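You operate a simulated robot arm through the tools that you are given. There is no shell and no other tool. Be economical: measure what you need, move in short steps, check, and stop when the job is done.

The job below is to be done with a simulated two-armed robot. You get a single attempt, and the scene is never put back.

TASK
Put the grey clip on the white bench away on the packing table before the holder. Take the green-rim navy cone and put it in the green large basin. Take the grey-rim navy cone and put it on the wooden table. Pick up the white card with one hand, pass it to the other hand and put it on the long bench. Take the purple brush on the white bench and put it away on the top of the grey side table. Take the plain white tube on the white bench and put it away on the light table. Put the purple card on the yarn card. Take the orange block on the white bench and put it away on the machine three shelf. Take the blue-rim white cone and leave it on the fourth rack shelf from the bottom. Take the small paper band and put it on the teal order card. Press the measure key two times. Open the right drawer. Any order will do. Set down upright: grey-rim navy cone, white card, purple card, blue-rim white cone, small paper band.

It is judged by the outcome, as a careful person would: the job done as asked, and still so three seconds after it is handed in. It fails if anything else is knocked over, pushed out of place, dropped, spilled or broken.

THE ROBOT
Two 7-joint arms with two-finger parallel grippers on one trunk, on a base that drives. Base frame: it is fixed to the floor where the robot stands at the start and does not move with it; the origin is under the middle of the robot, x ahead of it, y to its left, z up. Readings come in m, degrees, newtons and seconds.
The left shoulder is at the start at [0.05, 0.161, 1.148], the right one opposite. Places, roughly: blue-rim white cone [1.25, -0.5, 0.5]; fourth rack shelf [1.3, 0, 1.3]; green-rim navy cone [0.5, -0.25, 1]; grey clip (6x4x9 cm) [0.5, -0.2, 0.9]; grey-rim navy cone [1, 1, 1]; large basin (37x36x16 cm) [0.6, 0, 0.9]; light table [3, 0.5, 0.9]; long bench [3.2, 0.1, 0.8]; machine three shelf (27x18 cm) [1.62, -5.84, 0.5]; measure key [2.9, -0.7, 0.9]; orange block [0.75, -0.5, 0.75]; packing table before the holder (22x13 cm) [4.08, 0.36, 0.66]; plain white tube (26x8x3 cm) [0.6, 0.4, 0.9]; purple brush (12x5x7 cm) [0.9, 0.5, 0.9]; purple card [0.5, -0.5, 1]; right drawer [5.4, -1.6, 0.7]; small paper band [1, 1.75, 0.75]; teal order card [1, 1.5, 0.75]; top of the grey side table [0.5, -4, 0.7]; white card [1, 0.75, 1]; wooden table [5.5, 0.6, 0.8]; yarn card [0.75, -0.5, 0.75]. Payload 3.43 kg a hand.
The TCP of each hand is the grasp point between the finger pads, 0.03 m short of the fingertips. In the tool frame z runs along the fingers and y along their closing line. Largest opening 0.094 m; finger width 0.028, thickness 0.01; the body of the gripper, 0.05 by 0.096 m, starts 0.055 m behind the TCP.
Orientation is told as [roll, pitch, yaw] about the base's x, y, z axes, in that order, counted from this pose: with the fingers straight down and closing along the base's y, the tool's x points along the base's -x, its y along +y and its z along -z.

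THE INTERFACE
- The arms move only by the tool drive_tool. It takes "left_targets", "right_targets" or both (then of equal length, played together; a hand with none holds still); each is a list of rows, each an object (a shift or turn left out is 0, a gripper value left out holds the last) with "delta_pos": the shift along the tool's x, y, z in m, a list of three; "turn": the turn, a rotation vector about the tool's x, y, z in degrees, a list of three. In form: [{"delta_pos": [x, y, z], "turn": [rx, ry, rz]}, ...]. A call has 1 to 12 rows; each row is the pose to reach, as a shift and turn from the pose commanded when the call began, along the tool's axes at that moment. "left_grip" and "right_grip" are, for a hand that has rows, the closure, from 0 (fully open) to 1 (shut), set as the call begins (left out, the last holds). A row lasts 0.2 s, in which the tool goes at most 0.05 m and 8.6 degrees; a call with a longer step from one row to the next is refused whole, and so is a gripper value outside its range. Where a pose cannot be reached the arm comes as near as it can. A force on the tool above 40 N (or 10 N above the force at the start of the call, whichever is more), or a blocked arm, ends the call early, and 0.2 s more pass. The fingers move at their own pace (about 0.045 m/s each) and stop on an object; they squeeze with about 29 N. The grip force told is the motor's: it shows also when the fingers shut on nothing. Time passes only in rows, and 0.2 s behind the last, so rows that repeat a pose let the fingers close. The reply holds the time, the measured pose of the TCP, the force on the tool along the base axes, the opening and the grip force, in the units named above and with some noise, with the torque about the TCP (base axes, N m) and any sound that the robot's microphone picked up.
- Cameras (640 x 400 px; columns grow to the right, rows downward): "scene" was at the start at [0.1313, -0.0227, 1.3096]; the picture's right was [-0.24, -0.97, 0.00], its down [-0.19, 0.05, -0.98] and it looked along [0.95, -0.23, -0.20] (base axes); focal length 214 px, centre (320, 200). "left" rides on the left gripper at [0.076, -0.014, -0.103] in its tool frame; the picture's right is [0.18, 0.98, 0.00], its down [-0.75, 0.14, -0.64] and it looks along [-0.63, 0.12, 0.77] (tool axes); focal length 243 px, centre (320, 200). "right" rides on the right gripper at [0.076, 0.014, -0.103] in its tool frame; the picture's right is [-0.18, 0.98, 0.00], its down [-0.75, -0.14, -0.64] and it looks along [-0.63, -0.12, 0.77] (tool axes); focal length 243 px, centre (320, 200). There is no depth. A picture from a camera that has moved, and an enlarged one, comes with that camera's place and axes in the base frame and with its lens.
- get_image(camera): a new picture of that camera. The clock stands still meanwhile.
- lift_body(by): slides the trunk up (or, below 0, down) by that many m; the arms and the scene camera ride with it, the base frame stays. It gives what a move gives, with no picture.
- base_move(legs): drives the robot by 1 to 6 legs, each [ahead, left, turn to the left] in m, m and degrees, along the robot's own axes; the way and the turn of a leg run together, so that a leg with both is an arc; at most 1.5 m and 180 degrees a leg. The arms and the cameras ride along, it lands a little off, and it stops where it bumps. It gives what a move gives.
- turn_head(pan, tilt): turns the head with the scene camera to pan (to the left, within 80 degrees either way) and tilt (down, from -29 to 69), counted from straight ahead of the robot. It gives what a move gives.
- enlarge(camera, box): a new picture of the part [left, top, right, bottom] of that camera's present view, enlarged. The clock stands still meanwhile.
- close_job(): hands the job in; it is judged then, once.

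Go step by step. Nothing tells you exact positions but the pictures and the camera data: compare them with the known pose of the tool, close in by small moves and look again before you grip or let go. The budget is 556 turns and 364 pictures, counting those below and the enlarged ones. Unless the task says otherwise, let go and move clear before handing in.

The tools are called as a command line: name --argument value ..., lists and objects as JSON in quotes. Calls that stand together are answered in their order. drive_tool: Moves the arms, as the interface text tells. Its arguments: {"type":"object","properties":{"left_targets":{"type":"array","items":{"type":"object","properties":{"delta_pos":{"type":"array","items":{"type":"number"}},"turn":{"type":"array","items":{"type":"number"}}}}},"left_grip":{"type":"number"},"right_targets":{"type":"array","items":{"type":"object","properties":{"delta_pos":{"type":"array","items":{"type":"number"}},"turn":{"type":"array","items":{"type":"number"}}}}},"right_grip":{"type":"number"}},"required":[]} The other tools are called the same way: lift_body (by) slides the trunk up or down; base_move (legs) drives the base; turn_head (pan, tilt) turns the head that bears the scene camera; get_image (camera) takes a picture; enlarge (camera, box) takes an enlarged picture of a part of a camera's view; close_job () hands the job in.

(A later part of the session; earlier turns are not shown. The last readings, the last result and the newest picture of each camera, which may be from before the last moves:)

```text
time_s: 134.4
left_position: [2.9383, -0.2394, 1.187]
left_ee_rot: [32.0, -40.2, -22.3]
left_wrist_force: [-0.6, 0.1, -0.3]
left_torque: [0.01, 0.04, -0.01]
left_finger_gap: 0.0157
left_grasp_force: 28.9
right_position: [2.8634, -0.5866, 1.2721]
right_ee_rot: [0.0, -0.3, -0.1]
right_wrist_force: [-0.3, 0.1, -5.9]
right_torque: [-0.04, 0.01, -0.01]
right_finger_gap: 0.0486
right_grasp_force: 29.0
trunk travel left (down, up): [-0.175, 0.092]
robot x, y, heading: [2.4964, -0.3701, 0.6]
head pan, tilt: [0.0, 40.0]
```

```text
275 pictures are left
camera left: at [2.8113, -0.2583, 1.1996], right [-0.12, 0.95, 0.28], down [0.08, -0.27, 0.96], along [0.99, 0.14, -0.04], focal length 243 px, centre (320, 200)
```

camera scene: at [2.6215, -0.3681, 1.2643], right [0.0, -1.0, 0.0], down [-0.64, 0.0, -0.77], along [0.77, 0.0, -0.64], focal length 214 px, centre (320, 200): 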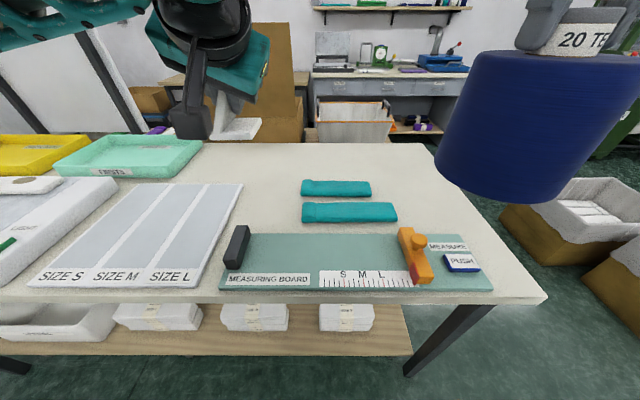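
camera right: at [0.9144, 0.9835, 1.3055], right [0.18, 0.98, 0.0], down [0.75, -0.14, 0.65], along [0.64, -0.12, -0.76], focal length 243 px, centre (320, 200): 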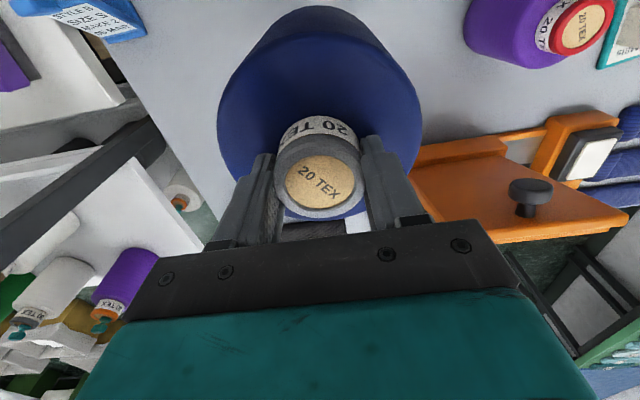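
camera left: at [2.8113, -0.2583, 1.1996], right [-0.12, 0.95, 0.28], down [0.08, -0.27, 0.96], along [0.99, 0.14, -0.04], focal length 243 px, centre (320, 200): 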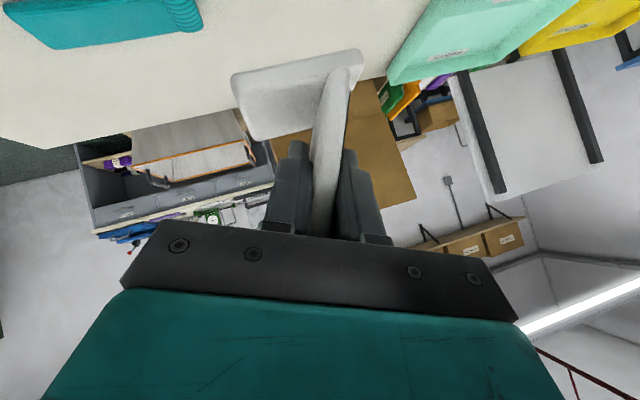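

base_move --legs '[[0.06, 0, 0]]'

drive_tool --left_targets '[{"delta_pos": [-0.028, 0.008, 0.033]}, {"delta_pos": [-0.056, 0.016, 0.066]}, {"delta_pos": [-0.084, 0.024, 0.099]}, {"delta_pos": [-0.111, 0.031, 0.131]}]'

get_image --camera "scene"

get_image --camera "left"

```text
time_s: 135.3
left_position: [2.9971, -0.2379, 1.1871]
left_ee_rot: [31.9, -40.0, -22.2]
left_wrist_force: [0.3, 0.3, -1.3]
left_torque: [0.03, 0.03, 0.03]
left_finger_gap: 0.0159
left_grasp_force: 29.1
right_position: [2.923, -0.5871, 1.272]
right_ee_rot: [0.0, -0.3, 0.0]
right_wrist_force: [1.0, 0.7, -7.4]
right_torque: [-0.04, 0.03, 0.02]
right_finger_gap: 0.049
right_grasp_force: 28.8
trunk travel left (down, up): [-0.175, 0.092]
robot x, y, heading: [2.5552, -0.3671, 0.1]
head pan, tilt: [0.0, 40.0]
```

```text
time_s: 136.3
left_position: [3.1685, -0.2049, 1.1864]
left_ee_rot: [32.0, -40.0, -22.1]
left_wrist_force: [0.5, 0.2, -1.2]
left_torque: [0.02, 0.04, 0.0]
left_finger_gap: 0.0156
left_grasp_force: 29.2
right_position: [2.9236, -0.5873, 1.2714]
right_ee_rot: [0.0, -0.5, 0.0]
right_wrist_force: [-0.5, -0.2, -5.8]
right_torque: [-0.01, -0.03, 0.04]
right_finger_gap: 0.0487
right_grasp_force: 29.1
trunk travel left (down, up): [-0.175, 0.092]
robot x, y, heading: [2.5552, -0.3652, 0.3]
head pan, tilt: [0.0, 40.0]
```

```text
274 pictures are left
camera scene: at [2.6815, -0.3677, 1.2642], right [0.01, -1.0, 0.0], down [-0.64, 0.0, -0.77], along [0.77, 0.0, -0.64], focal length 214 px, centre (320, 200)
```

scene: 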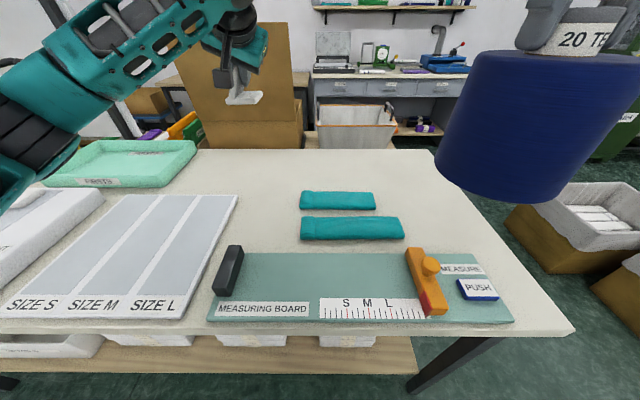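

```text
273 pictures are left
camera left: at [3.0429, -0.223, 1.1991], right [-0.12, 0.95, 0.28], down [0.08, -0.27, 0.96], along [0.99, 0.14, -0.04], focal length 243 px, centre (320, 200)
```

left: 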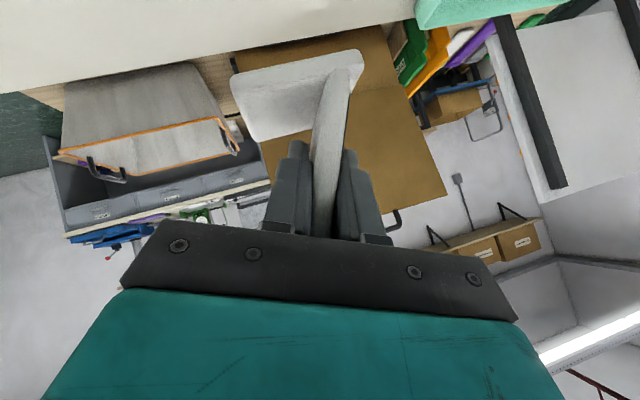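

drive_tool --left_targets '[{"delta_pos": [0.029, -0.0183, 0.029]}, {"delta_pos": [0.058, -0.0365, 0.058]}, {"delta_pos": [0.087, -0.0548, 0.087]}, {"delta_pos": [0.116, -0.073, 0.116]}, {"delta_pos": [0.145, -0.0914, 0.145]}]'

get_image --camera "scene"

get_image --camera "left"

```text
time_s: 137.6
left_position: [3.168, -0.2023, 0.9623]
left_ee_rot: [32.0, -40.1, -22.2]
left_wrist_force: [0.2, -0.3, -1.1]
left_torque: [0.01, 0.01, 0.03]
left_finger_gap: 0.0156
left_grasp_force: 29.4
right_position: [2.9228, -0.5859, 1.2726]
right_ee_rot: [0.0, -0.4, 0.1]
right_wrist_force: [0.3, 0.2, -6.3]
right_torque: [0.0, 0.0, 0.01]
right_finger_gap: 0.0488
right_grasp_force: 29.1
trunk travel left (down, up): [-0.175, 0.092]
robot x, y, heading: [2.5561, -0.3655, 0.3]
head pan, tilt: [0.0, 40.0]
```

```text
272 pictures are left
camera scene: at [2.6812, -0.3675, 1.2643], right [0.01, -1.0, 0.0], down [-0.64, 0.0, -0.77], along [0.77, 0.0, -0.64], focal length 214 px, centre (320, 200)
```

scene: 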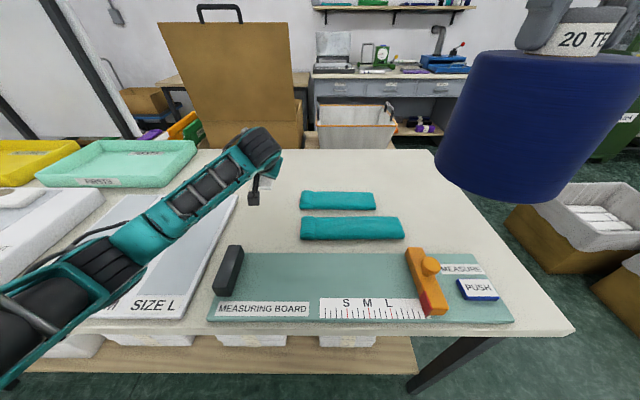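

```text
271 pictures are left
camera left: at [3.0409, -0.2227, 0.9759], right [-0.13, 0.95, 0.28], down [0.08, -0.27, 0.96], along [0.99, 0.14, -0.04], focal length 243 px, centre (320, 200)
```

left: 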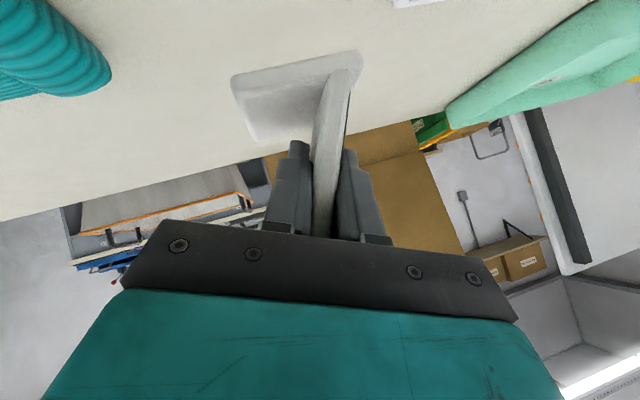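

drive_tool --left_targets '[{"delta_pos": [0.026, -0.0162, 0.026]}, {"delta_pos": [0.045, -0.0284, 0.045]}, {"delta_pos": [0.052, -0.0325, 0.052]}]'

get_image --camera "left"

enlarge --camera "scene" --box '[180, 110, 340, 230]'

```text
time_s: 138.3
left_position: [3.1671, -0.2034, 0.8884]
left_ee_rot: [32.6, -40.8, -22.5]
left_wrist_force: [-0.7, 6.4, 27.8]
left_torque: [0.64, 0.06, -0.07]
left_finger_gap: 0.0161
left_grasp_force: 29.0
right_position: [2.9197, -0.5862, 1.2732]
right_ee_rot: [-0.1, -0.5, 0.0]
right_wrist_force: [1.2, -0.4, -5.8]
right_torque: [-0.01, -0.01, -0.01]
right_finger_gap: 0.0488
right_grasp_force: 29.0
trunk travel left (down, up): [-0.175, 0.092]
robot x, y, heading: [2.5553, -0.37, 0.3]
head pan, tilt: [0.0, 40.0]
```

```text
270 pictures are left
camera left: at [3.0404, -0.2219, 0.9003], right [-0.13, 0.95, 0.28], down [0.07, -0.27, 0.96], along [0.99, 0.15, -0.03], focal length 243 px, centre (320, 200)
```

left: 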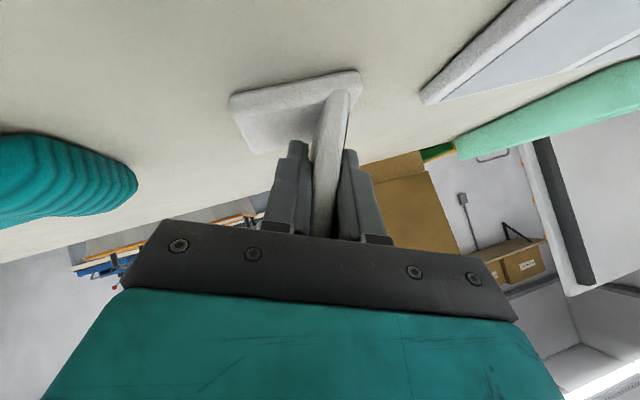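

```text
3.33 times, centred on (260, 170) of scene
camera zoom: at [2.6784, -0.3674, 1.2651], right [0.01, -1.0, 0.0], down [-0.64, 0.0, -0.77], along [0.77, 0.0, -0.64], focal length 715 px, centre (520, 300)
```

zoom: 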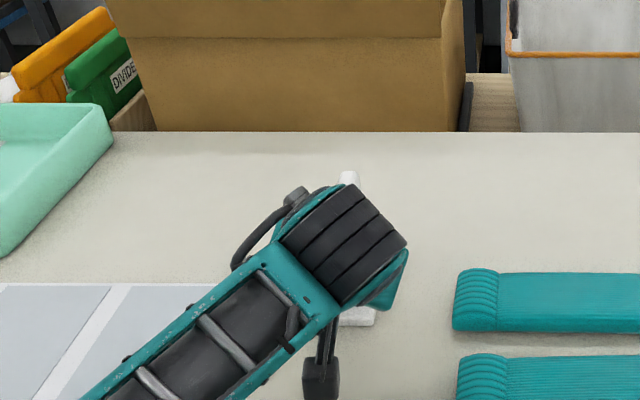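

In contact with the bench. Ease off slightly and release.

drive_tool --left_targets '[{"delta_pos": [-0.0035, 0.0022, -0.0035]}, {"delta_pos": [-0.0035, 0.0022, -0.0035]}]'

drive_tool --left_targets '[{}, {}, {}, {}]' --left_grip 0.5

get_image --camera "left"

```text
time_s: 138.9
left_position: [3.166, -0.2037, 0.8888]
left_ee_rot: [32.4, -40.2, -22.4]
left_wrist_force: [2.8, 4.6, 14.3]
left_torque: [0.76, -0.52, 0.02]
left_finger_gap: 0.0157
left_grasp_force: 29.1
right_position: [2.9217, -0.5869, 1.2731]
right_ee_rot: [-0.1, -0.5, 0.0]
right_wrist_force: [0.8, -0.1, -5.4]
right_torque: [-0.01, -0.01, 0.02]
right_finger_gap: 0.0489
right_grasp_force: 29.0
trunk travel left (down, up): [-0.175, 0.092]
robot x, y, heading: [2.5548, -0.3686, -0.1]
head pan, tilt: [0.0, 40.0]
```

```text
time_s: 139.9
left_position: [3.166, -0.205, 0.8913]
left_ee_rot: [32.3, -40.4, -22.3]
left_wrist_force: [0.0, 3.8, 20.1]
left_torque: [-0.16, -0.25, 0.0]
left_finger_gap: 0.0402
left_grasp_force: 0.0
right_position: [2.9201, -0.5875, 1.2734]
right_ee_rot: [0.0, -0.4, 0.0]
right_wrist_force: [-0.6, 0.3, -5.9]
right_torque: [0.0, -0.01, 0.03]
right_finger_gap: 0.0489
right_grasp_force: 28.9
trunk travel left (down, up): [-0.175, 0.092]
robot x, y, heading: [2.5525, -0.3644, 0.2]
head pan, tilt: [0.0, 40.0]
```

```text
268 pictures are left
camera left: at [3.0395, -0.2237, 0.9027], right [-0.13, 0.95, 0.28], down [0.08, -0.27, 0.96], along [0.99, 0.14, -0.04], focal length 243 px, centre (320, 200)
```

left: 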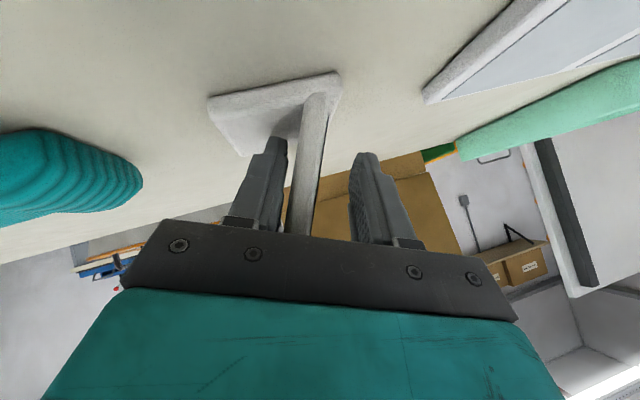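

drive_tool --left_targets '[{"delta_pos": [0, 0, -0.015]}, {"delta_pos": [0, 0, -0.04]}, {"delta_pos": [0, 0, -0.07]}, {"delta_pos": [0, 0, -0.11]}, {"delta_pos": [0, 0, -0.15]}]'

get_image --camera "left"

get_image --camera "scene"

```text
time_s: 141.2
left_position: [3.0611, -0.2497, 0.9834]
left_ee_rot: [32.1, -40.0, -22.2]
left_wrist_force: [-0.6, -0.1, -0.1]
left_torque: [0.01, 0.01, -0.02]
left_finger_gap: 0.0468
left_grasp_force: 0.0
right_position: [2.9225, -0.5867, 1.2708]
right_ee_rot: [0.0, -0.5, 0.1]
right_wrist_force: [1.1, -0.1, -5.7]
right_torque: [-0.02, -0.03, -0.01]
right_finger_gap: 0.0489
right_grasp_force: 29.0
trunk travel left (down, up): [-0.175, 0.092]
robot x, y, heading: [2.5557, -0.3666, 0.6]
head pan, tilt: [0.0, 40.0]
```

```text
267 pictures are left
camera left: at [2.934, -0.2678, 0.9963], right [-0.13, 0.95, 0.28], down [0.08, -0.27, 0.96], along [0.99, 0.14, -0.04], focal length 243 px, centre (320, 200)
```

left: 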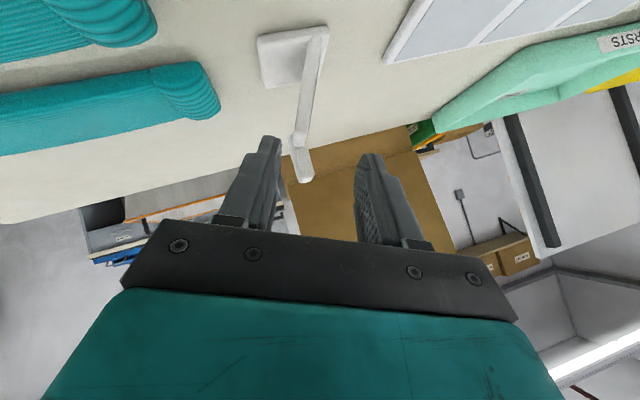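

```text
266 pictures are left
camera scene: at [2.6807, -0.3679, 1.2643], right [0.01, -1.0, 0.0], down [-0.64, 0.0, -0.77], along [0.77, 0.0, -0.64], focal length 214 px, centre (320, 200)
```

scene: 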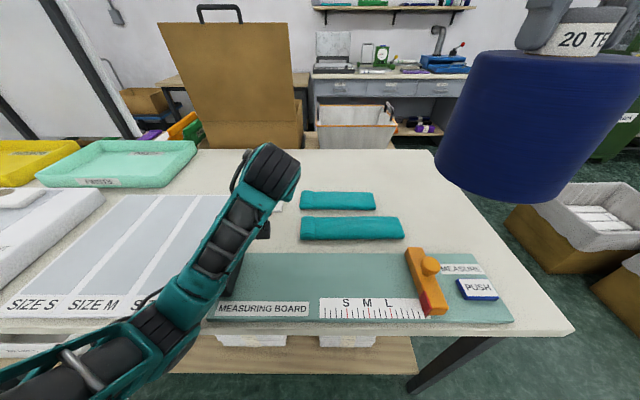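

The white card stands on the bench, clear. Retract the left hand and return it to vertical.

drive_tool --left_targets '[{"delta_pos": [-0.013, 0.0145, -0.033]}, {"delta_pos": [-0.026, 0.029, -0.066], "turn": [3.78, 7.38, -1.57]}, {"delta_pos": [-0.039, 0.0435, -0.1], "turn": [7.57, 14.77, -3.13]}, {"delta_pos": [-0.052, 0.058, -0.133], "turn": [11.35, 22.15, -4.7]}, {"delta_pos": [-0.065, 0.072, -0.166], "turn": [15.13, 29.5, -6.27]}, {"delta_pos": [-0.078, 0.086, -0.2], "turn": [18.9, 36.9, -7.83]}, {"delta_pos": [-0.091, 0.1, -0.232], "turn": [22.7, 44.3, -9.4]}]'

base_move --legs '[[-0.05, 0, 0], [0, -0.46, 0]]'

get_image --camera "scene"

get_image --camera "left"

```text
time_s: 142.8
left_position: [3.1347, -0.2333, 1.2318]
left_ee_rot: [3.4, -5.8, -1.7]
left_wrist_force: [-0.5, -0.8, -1.1]
left_torque: [0.0, -0.05, 0.0]
left_finger_gap: 0.0469
left_grasp_force: 0.0
left hand out of reach, approached as far as the arm can: row 2, 3, 4, 5, 6, 7
right_position: [2.919, -0.5865, 1.2739]
right_ee_rot: [0.0, -0.6, 0.0]
right_wrist_force: [-0.7, 0.3, -5.5]
right_torque: [-0.02, -0.02, -0.03]
right_finger_gap: 0.0488
right_grasp_force: 29.1
trunk travel left (down, up): [-0.175, 0.092]
robot x, y, heading: [2.5561, -0.3687, 0.2]
head pan, tilt: [0.0, 40.0]
```

```text
time_s: 146.1
left_position: [3.0908, -0.6931, 1.2309]
left_ee_rot: [3.1, -5.6, -1.4]
left_wrist_force: [0.2, -0.4, 0.1]
left_torque: [-0.02, 0.03, -0.02]
left_finger_gap: 0.0471
left_grasp_force: 0.0
right_position: [2.8761, -1.0483, 1.2721]
right_ee_rot: [0.0, -0.3, 0.3]
right_wrist_force: [1.0, -0.5, -4.8]
right_torque: [0.02, 0.03, 0.02]
right_finger_gap: 0.0487
right_grasp_force: 29.1
trunk travel left (down, up): [-0.175, 0.092]
robot x, y, heading: [2.5071, -0.8297, 0.5]
head pan, tilt: [0.0, 40.0]
```

```text
265 pictures are left
camera scene: at [2.634, -0.8298, 1.2643], right [0.01, -1.0, 0.0], down [-0.64, -0.01, -0.77], along [0.77, 0.01, -0.64], focal length 214 px, centre (320, 200)
```

scene: 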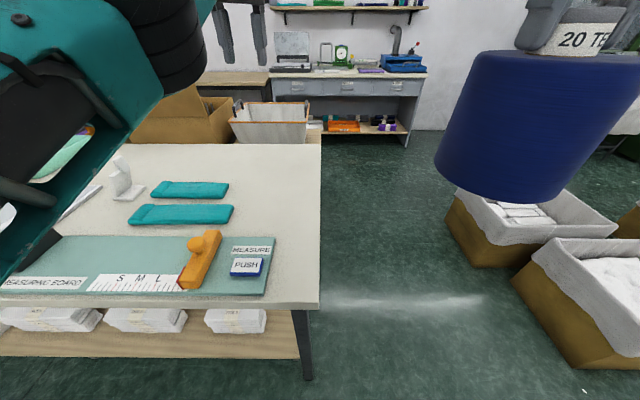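

```text
264 pictures are left
camera left: at [3.0045, -0.7094, 1.3251], right [-0.16, 0.99, 0.03], down [0.69, 0.09, 0.72], along [0.71, 0.14, -0.69], focal length 243 px, centre (320, 200)
```

left: 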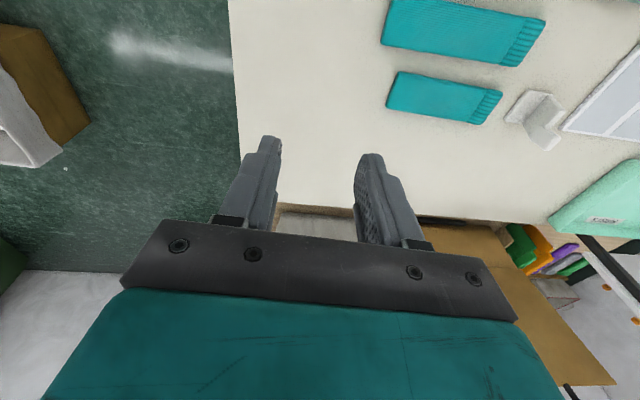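

drive_tool --left_targets '[{"delta_pos": [0.04, 0.004, 0], "turn": [3.1, 5.6, -1.4]}, {"delta_pos": [0.085, 0.008, 0], "turn": [3.1, 5.6, -1.4]}, {"delta_pos": [0.13, 0.012, 0], "turn": [3.1, 5.6, -1.4]}, {"delta_pos": [0.175, 0.016, 0], "turn": [3.1, 5.6, -1.4]}, {"delta_pos": [0.2, 0.02, 0.04], "turn": [3.1, 5.6, -1.4]}, {"delta_pos": [0.2, 0.02, 0.08], "turn": [3.1, 5.6, -1.4]}, {"delta_pos": [0.2, 0.02, 0.12], "turn": [3.1, 5.6, -1.4]}]' --left_grip 1

get_image --camera "left"

enlarge --camera "scene" --box '[120, 170, 360, 330]'

```text
time_s: 147.7
left_position: [2.9616, -0.5617, 1.1109]
left_ee_rot: [-0.2, -0.1, 0.0]
left_wrist_force: [-0.6, -0.3, 0.3]
left_torque: [0.0, -0.04, -0.01]
left_finger_gap: 0.0
left_grasp_force: 28.9
left hand out of reach, approached as far as the arm can: row 1, 2, 3, 4, 5, 6, 7
right_position: [2.8773, -1.0468, 1.272]
right_ee_rot: [0.0, -0.4, 0.3]
right_wrist_force: [-0.2, -0.5, -5.5]
right_torque: [0.02, 0.0, -0.01]
right_finger_gap: 0.0488
right_grasp_force: 28.8
trunk travel left (down, up): [-0.175, 0.092]
robot x, y, heading: [2.5095, -0.8283, 0.6]
head pan, tilt: [0.0, 40.0]
```

```text
263 pictures are left
camera left: at [2.8848, -0.5743, 1.2147], right [-0.19, 0.98, 0.0], down [0.75, 0.14, 0.64], along [0.63, 0.12, -0.76], focal length 243 px, centre (320, 200)
```

left: 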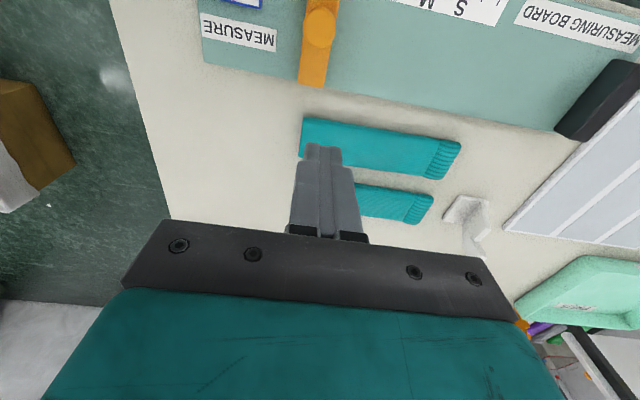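

```text
2.50 times, centred on (240, 250) of scene
camera zoom: at [2.6344, -0.8293, 1.2642], right [0.01, -1.0, 0.0], down [-0.64, -0.01, -0.77], along [0.77, 0.01, -0.64], focal length 536 px, centre (520, 75)
```

zoom: 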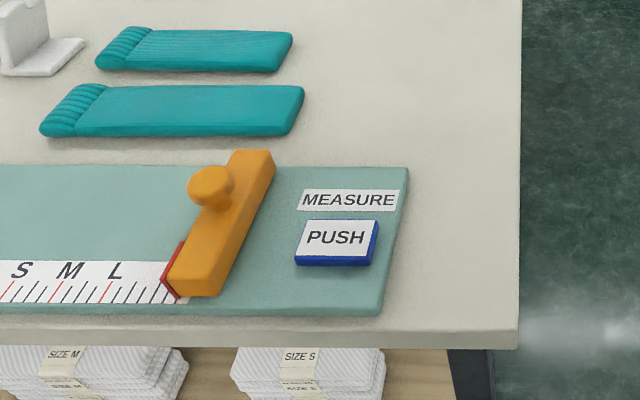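

drive_tool --left_targets '[{"delta_pos": [0.03, -0.03, 0]}, {"delta_pos": [0.05, -0.07, 0]}, {"delta_pos": [0.067, -0.106, 0.02]}, {"delta_pos": [0.067, -0.106, 0.06]}, {"delta_pos": [0.067, -0.106, 0.1]}]' --left_grip 1

get_image --camera "left"

enlarge --camera "scene" --box '[120, 170, 360, 330]'

```text
time_s: 148.8
left_position: [2.9243, -0.5374, 1.0206]
left_ee_rot: [-0.5, -0.2, 0.2]
left_wrist_force: [0.1, -0.3, -0.1]
left_torque: [0.04, -0.01, -0.02]
left_finger_gap: 0.0003
left_grasp_force: 29.0
left hand out of reach, approached as far as the arm can: row 1, 2, 3, 4, 5
right_position: [2.8779, -1.0466, 1.2714]
right_ee_rot: [0.0, -0.4, 0.2]
right_wrist_force: [-0.4, 0.2, -6.7]
right_torque: [-0.01, -0.01, -0.02]
right_finger_gap: 0.049
right_grasp_force: 29.1
trunk travel left (down, up): [-0.175, 0.092]
robot x, y, heading: [2.5101, -0.8248, 0.5]
head pan, tilt: [0.0, 40.0]
```

```text
261 pictures are left
camera left: at [2.8483, -0.5504, 1.1227], right [-0.19, 0.98, -0.01], down [0.75, 0.15, 0.64], along [0.63, 0.11, -0.76], focal length 243 px, centre (320, 200)
```

left: 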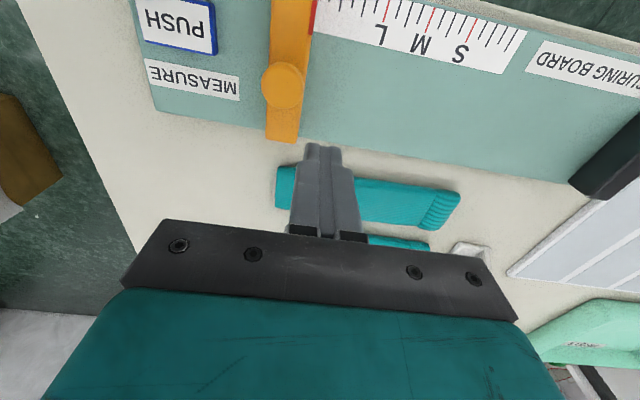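

```text
2.50 times, centred on (240, 250) of scene
camera zoom: at [2.6345, -0.8293, 1.2642], right [0.01, -1.0, 0.0], down [-0.64, -0.01, -0.77], along [0.77, 0.01, -0.64], focal length 536 px, centre (520, 75)
```

zoom: 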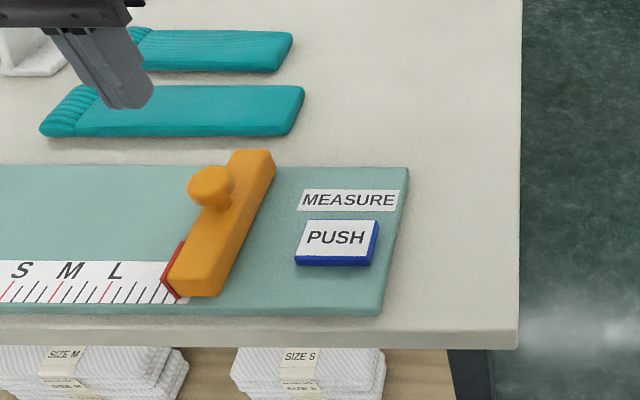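

base_move --legs '[[-0.033, -0.134, -0.5]]'

get_image --camera "left"

enlarge --camera "scene" --box '[120, 170, 360, 330]'

```text
time_s: 150.2
left_position: [2.8956, -0.675, 1.0189]
left_ee_rot: [-0.3, -0.1, -0.3]
left_wrist_force: [-0.6, 0.5, 0.0]
left_torque: [0.0, 0.0, 0.03]
left_finger_gap: 0.0
left_grasp_force: 28.9
right_position: [2.8421, -1.1848, 1.2717]
right_ee_rot: [0.1, -0.3, -0.4]
right_wrist_force: [1.0, -0.8, -6.8]
right_torque: [0.02, 0.01, -0.01]
right_finger_gap: 0.049
right_grasp_force: 29.2
trunk travel left (down, up): [-0.175, 0.092]
robot x, y, heading: [2.4773, -0.9621, 0.0]
head pan, tilt: [0.0, 40.0]
```

```text
259 pictures are left
camera left: at [2.8187, -0.6868, 1.1226], right [-0.18, 0.98, -0.01], down [0.75, 0.14, 0.64], along [0.63, 0.11, -0.77], focal length 243 px, centre (320, 200)
```

left: 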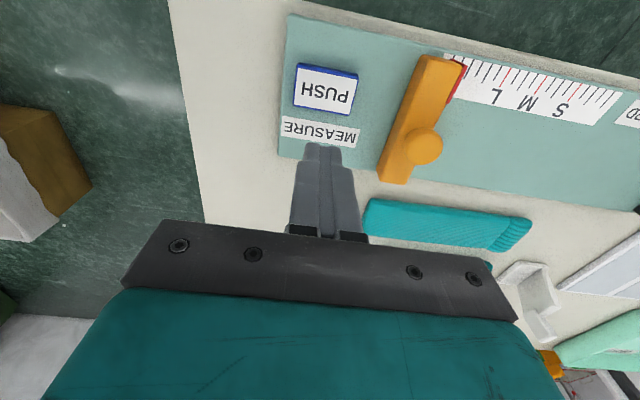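

```text
2.50 times, centred on (240, 250) of scene
camera zoom: at [2.6017, -0.9639, 1.2643], right [0.0, -1.0, 0.0], down [-0.64, 0.0, -0.77], along [0.77, 0.0, -0.64], focal length 536 px, centre (520, 75)
```

zoom: 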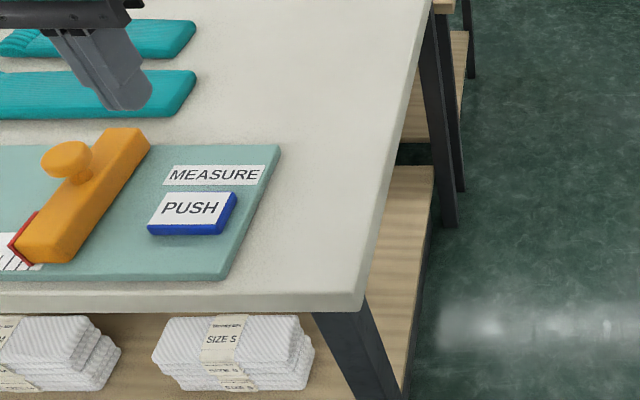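

drive_tool --left_targets '[{"delta_pos": [0.008, 0.003, 0.04]}, {"delta_pos": [0.008, 0.003, 0.08]}, {"delta_pos": [0.008, 0.003, 0.1]}, {"delta_pos": [0.008, 0.003, 0.11]}]'

get_image --camera "left"

enlarge --camera "scene" --box '[120, 170, 280, 290]'

```text
time_s: 151.2
left_position: [2.8874, -0.6718, 0.9062]
left_ee_rot: [-0.3, -0.1, -0.2]
left_wrist_force: [0.3, 0.4, -0.2]
left_torque: [0.01, -0.01, 0.01]
left_finger_gap: 0.0001
left_grasp_force: 29.1
right_position: [2.8408, -1.1831, 1.2722]
right_ee_rot: [0.0, -0.3, -0.4]
right_wrist_force: [0.2, -0.7, -6.4]
right_torque: [0.01, -0.02, -0.03]
right_finger_gap: 0.0488
right_grasp_force: 29.3
trunk travel left (down, up): [-0.175, 0.092]
robot x, y, heading: [2.478, -0.963, -0.3]
head pan, tilt: [0.0, 40.0]
```

```text
257 pictures are left
camera left: at [2.8103, -0.6839, 1.01], right [-0.18, 0.98, 0.0], down [0.75, 0.14, 0.64], along [0.63, 0.11, -0.77], focal length 243 px, centre (320, 200)
```

left: 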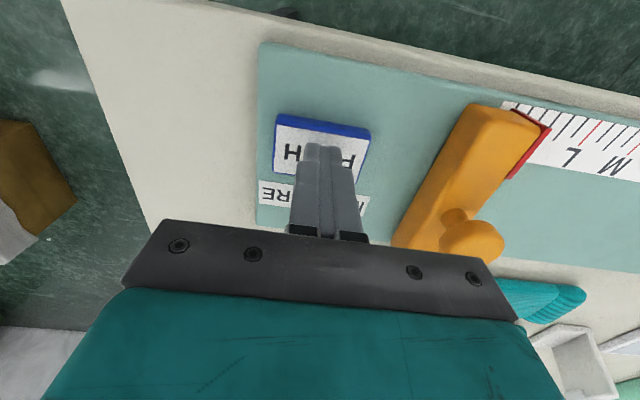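

```text
3.33 times, centred on (200, 230) of scene
camera zoom: at [2.6019, -0.9631, 1.2643], right [0.0, -1.0, 0.0], down [-0.64, 0.0, -0.77], along [0.77, 0.0, -0.64], focal length 715 px, centre (720, 100)
```

zoom: 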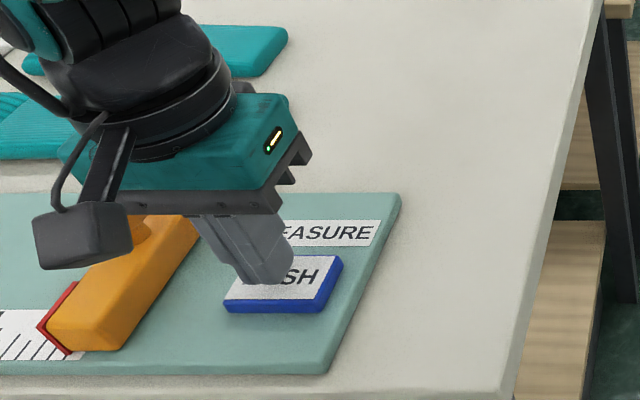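

drive_tool --left_targets '[{"delta_pos": [0.002, 0, 0.004]}, {"delta_pos": [0.002, 0, 0.008]}, {"delta_pos": [0.002, 0, 0.011]}]'

```text
time_s: 152.0
left_position: [2.8862, -0.6712, 0.8958]
left_ee_rot: [-0.3, -0.1, -0.2]
left_wrist_force: [0.8, 0.3, 0.9]
left_torque: [0.0, -0.02, 0.01]
left_finger_gap: 0.0001
left_grasp_force: 28.4
right_position: [2.8422, -1.1832, 1.2716]
right_ee_rot: [-0.1, -0.4, -0.4]
right_wrist_force: [0.1, 0.5, -6.6]
right_torque: [0.01, -0.04, 0.02]
right_finger_gap: 0.0488
right_grasp_force: 28.8
trunk travel left (down, up): [-0.175, 0.092]
robot x, y, heading: [2.4723, -0.9608, -0.2]
head pan, tilt: [0.0, 40.0]
```

drive_tool --left_targets '[{"delta_pos": [0, 0, 0.003]}, {"delta_pos": [0, 0, 0.006]}]'

enlarge --camera "scene" --box '[120, 170, 280, 290]'

```text
time_s: 152.6
left_position: [2.8857, -0.6708, 0.8928]
left_ee_rot: [-0.3, -0.2, -0.4]
left_wrist_force: [-0.2, -2.1, 8.9]
left_torque: [-0.06, 0.06, -0.05]
left_finger_gap: 0.0
left_grasp_force: 29.3
right_position: [2.8405, -1.184, 1.2734]
right_ee_rot: [0.0, -0.4, -0.3]
right_wrist_force: [0.0, 0.0, -6.7]
right_torque: [-0.01, -0.03, 0.01]
right_finger_gap: 0.0488
right_grasp_force: 29.1
trunk travel left (down, up): [-0.175, 0.092]
robot x, y, heading: [2.4771, -0.965, -0.1]
head pan, tilt: [0.0, 40.0]
heard: click
```

```text
3.33 times, centred on (200, 230) of scene
camera zoom: at [2.6012, -0.9638, 1.2645], right [0.0, -1.0, 0.0], down [-0.64, 0.0, -0.77], along [0.77, 0.0, -0.64], focal length 715 px, centre (720, 100)
```

zoom: 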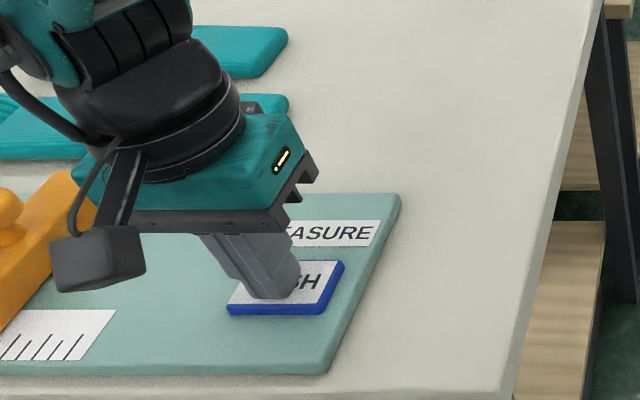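

Click heard: first press. The slider shifted when the key clicked; release and press a second time.

drive_tool --left_targets '[{"delta_pos": [0, 0, -0.01]}, {"delta_pos": [0, 0, -0.02]}, {"delta_pos": [0, 0, -0.02]}]'

get_image --camera "left"

```text
time_s: 153.4
left_position: [2.8846, -0.6717, 0.9114]
left_ee_rot: [-0.4, 0.0, -0.2]
left_wrist_force: [0.4, 0.0, 1.2]
left_torque: [0.01, 0.01, 0.01]
left_finger_gap: 0.0
left_grasp_force: 28.4
right_position: [2.8418, -1.1819, 1.2718]
right_ee_rot: [-0.1, -0.3, -0.4]
right_wrist_force: [-0.3, -0.7, -4.9]
right_torque: [0.0, -0.01, 0.0]
right_finger_gap: 0.049
right_grasp_force: 29.2
trunk travel left (down, up): [-0.175, 0.092]
robot x, y, heading: [2.4793, -0.9612, -0.1]
head pan, tilt: [0.0, 40.0]
```

```text
254 pictures are left
camera left: at [2.8094, -0.683, 1.0147], right [-0.18, 0.98, -0.01], down [0.75, 0.14, 0.64], along [0.63, 0.11, -0.77], focal length 243 px, centre (320, 200)
```

left: 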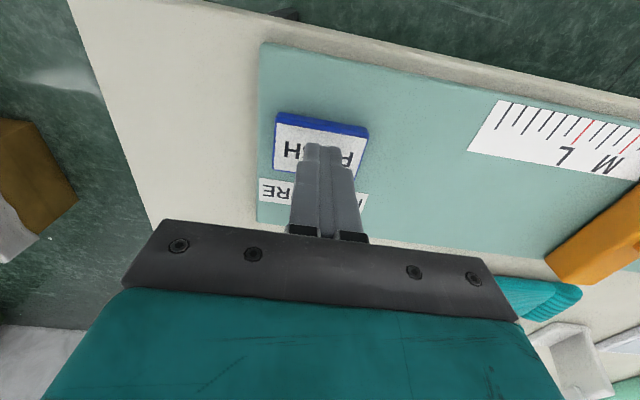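

drive_tool --left_targets '[{"delta_pos": [0, 0, 0.012]}, {"delta_pos": [0, 0, 0.017]}, {"delta_pos": [0, 0, 0.02]}]'

drive_tool --left_targets '[{"delta_pos": [0, 0, -0.02]}, {"delta_pos": [0, 0, -0.06]}, {"delta_pos": [0, 0, -0.1]}, {"delta_pos": [0, 0, -0.15]}, {"delta_pos": [0, 0, -0.2]}, {"delta_pos": [0, 0, -0.25]}, {"delta_pos": [0, 0, -0.3]}]'

get_image --camera "scene"

```text
time_s: 154.2
left_position: [2.8878, -0.671, 0.8921]
left_ee_rot: [-0.3, -0.2, -0.5]
left_wrist_force: [0.0, -3.5, 6.9]
left_torque: [-0.09, 0.04, -0.01]
left_finger_gap: 0.0
left_grasp_force: 29.1
right_position: [2.8402, -1.1837, 1.2719]
right_ee_rot: [-0.1, -0.3, -0.5]
right_wrist_force: [0.4, -0.6, -6.0]
right_torque: [-0.02, 0.03, -0.01]
right_finger_gap: 0.0489
right_grasp_force: 28.7
trunk travel left (down, up): [-0.175, 0.092]
robot x, y, heading: [2.474, -0.9641, -0.0]
head pan, tilt: [0.0, 40.0]
heard: click
```

```text
time_s: 155.8
left_position: [2.883, -0.673, 1.1914]
left_ee_rot: [-0.3, 0.0, -0.3]
left_wrist_force: [-0.2, 0.5, 0.4]
left_torque: [0.02, 0.03, -0.01]
left_finger_gap: 0.0002
left_grasp_force: 28.7
right_position: [2.841, -1.1839, 1.271]
right_ee_rot: [0.0, -0.4, -0.4]
right_wrist_force: [0.3, 0.3, -5.7]
right_torque: [-0.01, 0.01, 0.02]
right_finger_gap: 0.0488
right_grasp_force: 28.9
trunk travel left (down, up): [-0.175, 0.092]
robot x, y, heading: [2.4769, -0.9607, 0.2]
head pan, tilt: [0.0, 40.0]
```

```text
253 pictures are left
camera scene: at [2.6015, -0.9633, 1.2643], right [0.0, -1.0, 0.0], down [-0.64, 0.0, -0.77], along [0.77, 0.0, -0.64], focal length 214 px, centre (320, 200)
```

scene: 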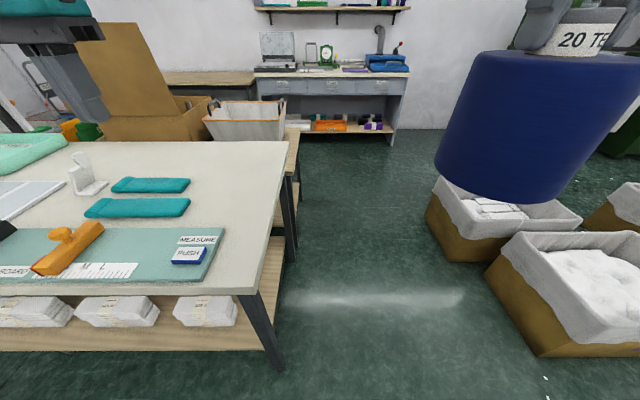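

Two clicks done. Next, the wooden table and drawer at the far wall; drive along the aisle.

base_move --legs '[[0, -0.27, 0], [1.2, 0, 0]]'

turn_head --pan 25 --tilt 20

get_image --camera "scene"

turn_head --pan 0 --tilt 20

get_image --camera "scene"

```text
time_s: 163.3
left_position: [4.0772, -0.9256, 1.1895]
left_ee_rot: [-0.4, 0.0, 0.7]
left_wrist_force: [-0.2, 0.2, -0.5]
left_torque: [-0.01, -0.01, -0.03]
left_finger_gap: 0.0
left_grasp_force: 29.7
right_position: [4.0433, -1.4373, 1.2719]
right_ee_rot: [0.0, -0.4, 0.7]
right_wrist_force: [0.3, -0.4, -6.1]
right_torque: [0.02, -0.04, -0.02]
right_finger_gap: 0.0488
right_grasp_force: 29.2
trunk travel left (down, up): [-0.175, 0.092]
robot x, y, heading: [3.6763, -1.2254, 0.8]
head pan, tilt: [0.0, 40.0]
```

```text
time_s: 164.2
left_position: [4.0771, -0.925, 1.1889]
left_ee_rot: [-0.6, -0.2, 0.9]
left_wrist_force: [0.1, 0.1, -0.4]
left_torque: [0.03, 0.0, -0.03]
left_finger_gap: 0.0001
left_grasp_force: 29.1
right_position: [4.0431, -1.4371, 1.2726]
right_ee_rot: [0.0, -0.4, 0.6]
right_wrist_force: [-0.3, 0.5, -6.0]
right_torque: [0.01, -0.03, -0.02]
right_finger_gap: 0.0491
right_grasp_force: 29.4
trunk travel left (down, up): [-0.175, 0.092]
robot x, y, heading: [3.6746, -1.2226, 0.9]
head pan, tilt: [25.0, 20.0]
```

```text
252 pictures are left
camera scene: at [3.8069, -1.2197, 1.2876], right [0.04, -1.0, 0.0], down [-0.42, -0.02, -0.91], along [0.91, 0.03, -0.42], focal length 214 px, centre (320, 200)
```

scene: 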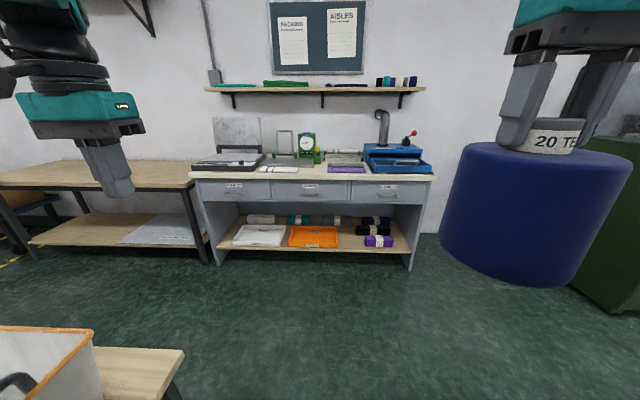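

```text
time_s: 165.1
left_position: [4.0786, -0.9252, 1.1903]
left_ee_rot: [-0.3, 0.1, 0.7]
left_wrist_force: [0.9, 0.3, -0.2]
left_torque: [-0.03, -0.01, -0.02]
left_finger_gap: 0.0
left_grasp_force: 28.9
right_position: [4.0432, -1.4386, 1.2726]
right_ee_rot: [0.1, -0.4, 0.6]
right_wrist_force: [0.2, 0.2, -5.8]
right_torque: [0.0, -0.06, -0.02]
right_finger_gap: 0.0489
right_grasp_force: 29.1
trunk travel left (down, up): [-0.175, 0.092]
robot x, y, heading: [3.6722, -1.2216, 1.1]
head pan, tilt: [0.0, 20.0]
```

```text
251 pictures are left
camera scene: at [3.8079, -1.2217, 1.2956], right [0.02, -1.0, 0.0], down [-0.34, -0.01, -0.94], along [0.94, 0.01, -0.34], focal length 214 px, centre (320, 200)
```

scene: 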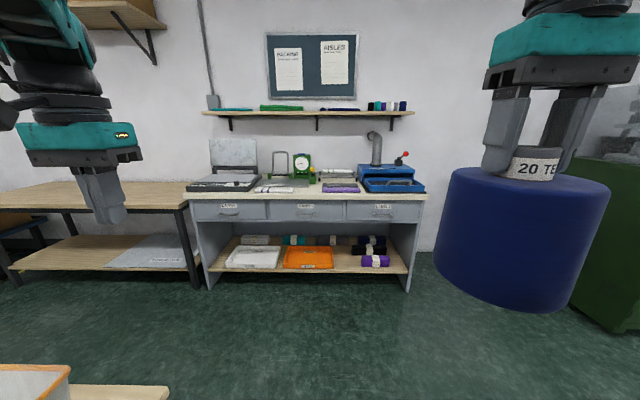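

drive_tool --left_targets '[{"delta_pos": [0, 0.03, 0.03]}, {"delta_pos": [0, 0.06, 0.06]}, {"delta_pos": [0, 0.08, 0.08]}]' --left_grip 0

base_move --legs '[[0.6, 0.0, -1]]'

turn_head --pan 55 --tilt 25

get_image --camera "scene"

```text
time_s: 165.9
left_position: [4.0763, -0.8435, 1.1081]
left_ee_rot: [-1.1, -0.4, 1.1]
left_wrist_force: [-0.3, -0.5, -0.8]
left_torque: [0.01, 0.02, 0.01]
left_finger_gap: 0.0683
left_grasp_force: 0.2
right_position: [4.0437, -1.4373, 1.2706]
right_ee_rot: [0.1, -0.3, 0.6]
right_wrist_force: [-1.0, 0.3, -6.4]
right_torque: [-0.01, -0.02, 0.0]
right_finger_gap: 0.0492
right_grasp_force: 29.1
trunk travel left (down, up): [-0.175, 0.092]
robot x, y, heading: [3.6724, -1.2227, 1.0]
head pan, tilt: [0.0, 20.0]
```

```text
time_s: 169.3
left_position: [4.6744, -0.8324, 1.1079]
left_ee_rot: [-1.0, -0.2, 1.3]
left_wrist_force: [-0.3, -0.6, -0.1]
left_torque: [0.0, 0.01, 0.02]
left_finger_gap: 0.0939
left_grasp_force: 0.0
right_position: [4.6424, -1.4282, 1.2716]
right_ee_rot: [0.0, -0.4, 0.6]
right_wrist_force: [0.2, 0.0, -6.3]
right_torque: [0.02, 0.02, -0.01]
right_finger_gap: 0.0491
right_grasp_force: 29.1
trunk travel left (down, up): [-0.175, 0.092]
robot x, y, heading: [4.2751, -1.2136, 0.8]
head pan, tilt: [0.0, 20.0]
```

```text
time_s: 170.5
left_position: [4.6738, -0.8317, 1.1082]
left_ee_rot: [-1.0, -0.1, 1.4]
left_wrist_force: [-0.5, 0.3, 0.1]
left_torque: [-0.02, 0.0, -0.01]
left_finger_gap: 0.0942
left_grasp_force: 0.0
right_position: [4.6417, -1.4286, 1.2711]
right_ee_rot: [0.0, -0.4, 0.7]
right_wrist_force: [-0.4, -0.8, -7.1]
right_torque: [-0.03, -0.02, -0.04]
right_finger_gap: 0.0487
right_grasp_force: 29.3
trunk travel left (down, up): [-0.175, 0.092]
robot x, y, heading: [4.2758, -1.2135, 1.0]
head pan, tilt: [55.0, 25.0]
```

```text
250 pictures are left
camera scene: at [4.3649, -1.1373, 1.2876], right [0.83, -0.56, 0.0], down [-0.24, -0.35, -0.91], along [0.51, 0.75, -0.42], focal length 214 px, centre (320, 200)
```

scene: 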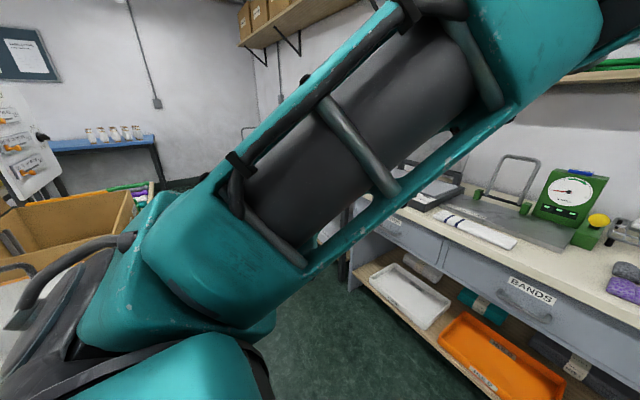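

base_move --legs '[[0.25, 0, 0], [0, 0, 88]]'

turn_head --pan 0 --tilt 25

get_image --camera "scene"

```text
time_s: 176.0
left_position: [4.1768, -0.7782, 1.1075]
left_ee_rot: [-1.0, -0.1, 87.2]
left_wrist_force: [-1.0, 0.6, -0.8]
left_torque: [-0.03, 0.02, 0.0]
left_finger_gap: 0.0939
left_grasp_force: 0.2
right_position: [4.7668, -0.8568, 1.2719]
right_ee_rot: [0.0, -0.4, 86.4]
right_wrist_force: [1.0, 0.1, -6.0]
right_torque: [-0.01, 0.01, 0.01]
right_finger_gap: 0.0488
right_grasp_force: 28.7
trunk travel left (down, up): [-0.175, 0.092]
robot x, y, heading: [4.5227, -1.2111, 86.5]
head pan, tilt: [55.0, 25.0]
```

```text
time_s: 177.3
left_position: [4.1759, -0.7809, 1.1081]
left_ee_rot: [-1.1, 0.0, 87.1]
left_wrist_force: [0.0, -0.5, 0.5]
left_torque: [0.02, 0.0, -0.01]
left_finger_gap: 0.0943
left_grasp_force: 0.1
right_position: [4.7674, -0.856, 1.2723]
right_ee_rot: [0.0, -0.4, 86.5]
right_wrist_force: [-0.6, -0.2, -6.8]
right_torque: [0.01, 0.02, -0.03]
right_finger_gap: 0.0489
right_grasp_force: 29.2
trunk travel left (down, up): [-0.175, 0.092]
robot x, y, heading: [4.5273, -1.2096, 86.8]
head pan, tilt: [0.0, 25.0]
```

```text
249 pictures are left
camera scene: at [4.5344, -1.0776, 1.2876], right [1.0, -0.06, 0.0], down [-0.02, -0.42, -0.91], along [0.05, 0.9, -0.42], focal length 214 px, centre (320, 200)
```

scene: 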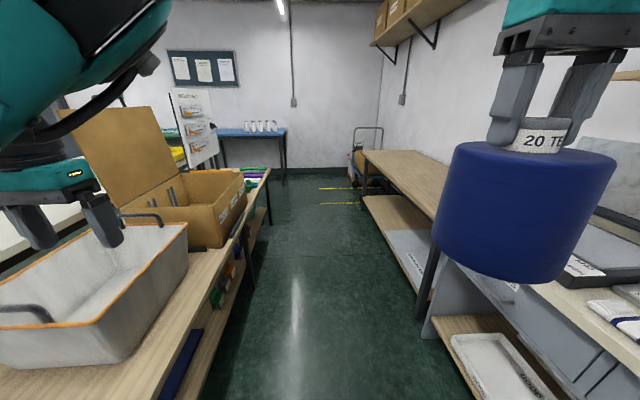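

The passage between the packing table and the wooden table is clear. I'll pull the left arm in before driving up it.

drive_tool --left_targets '[{"delta_pos": [0.01, -0.03, -0.03]}, {"delta_pos": [0.02, -0.06, -0.06]}, {"delta_pos": [0.03, -0.09, -0.09]}, {"delta_pos": [0.04, -0.12, -0.12]}, {"delta_pos": [0.05, -0.155, -0.15]}, {"delta_pos": [0.06, -0.19, -0.17]}, {"delta_pos": [0.07, -0.22, -0.18]}, {"delta_pos": [0.07, -0.25, -0.18]}]'

get_image --camera "scene"

```text
time_s: 179.1
left_position: [4.3438, -0.826, 1.3511]
left_ee_rot: [-1.0, -0.2, 87.1]
left_wrist_force: [-0.9, 0.3, 0.0]
left_torque: [-0.03, 0.04, 0.0]
left_finger_gap: 0.0941
left_grasp_force: 0.0
left hand out of reach, approached as far as the arm can: row 4, 5, 6, 7, 8
right_position: [4.7665, -0.8563, 1.2718]
right_ee_rot: [-0.1, -0.3, 86.4]
right_wrist_force: [-0.4, -0.5, -5.7]
right_torque: [0.02, -0.03, -0.01]
right_finger_gap: 0.0488
right_grasp_force: 29.1
trunk travel left (down, up): [-0.175, 0.092]
robot x, y, heading: [4.5285, -1.2084, 86.5]
head pan, tilt: [0.0, 25.0]
```

```text
248 pictures are left
camera scene: at [4.5352, -1.0779, 1.2878], right [1.0, -0.06, 0.0], down [-0.03, -0.42, -0.91], along [0.06, 0.91, -0.42], focal length 214 px, centre (320, 200)
```

scene: 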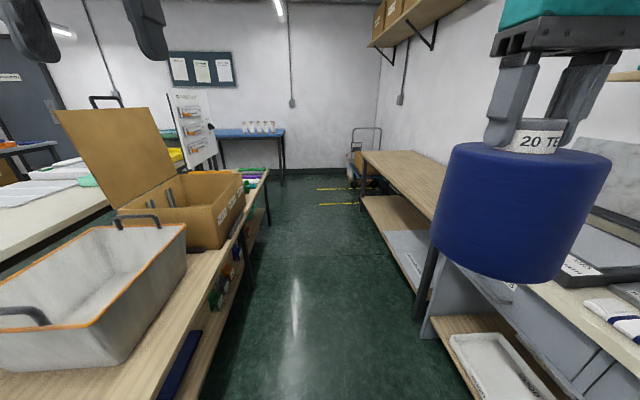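

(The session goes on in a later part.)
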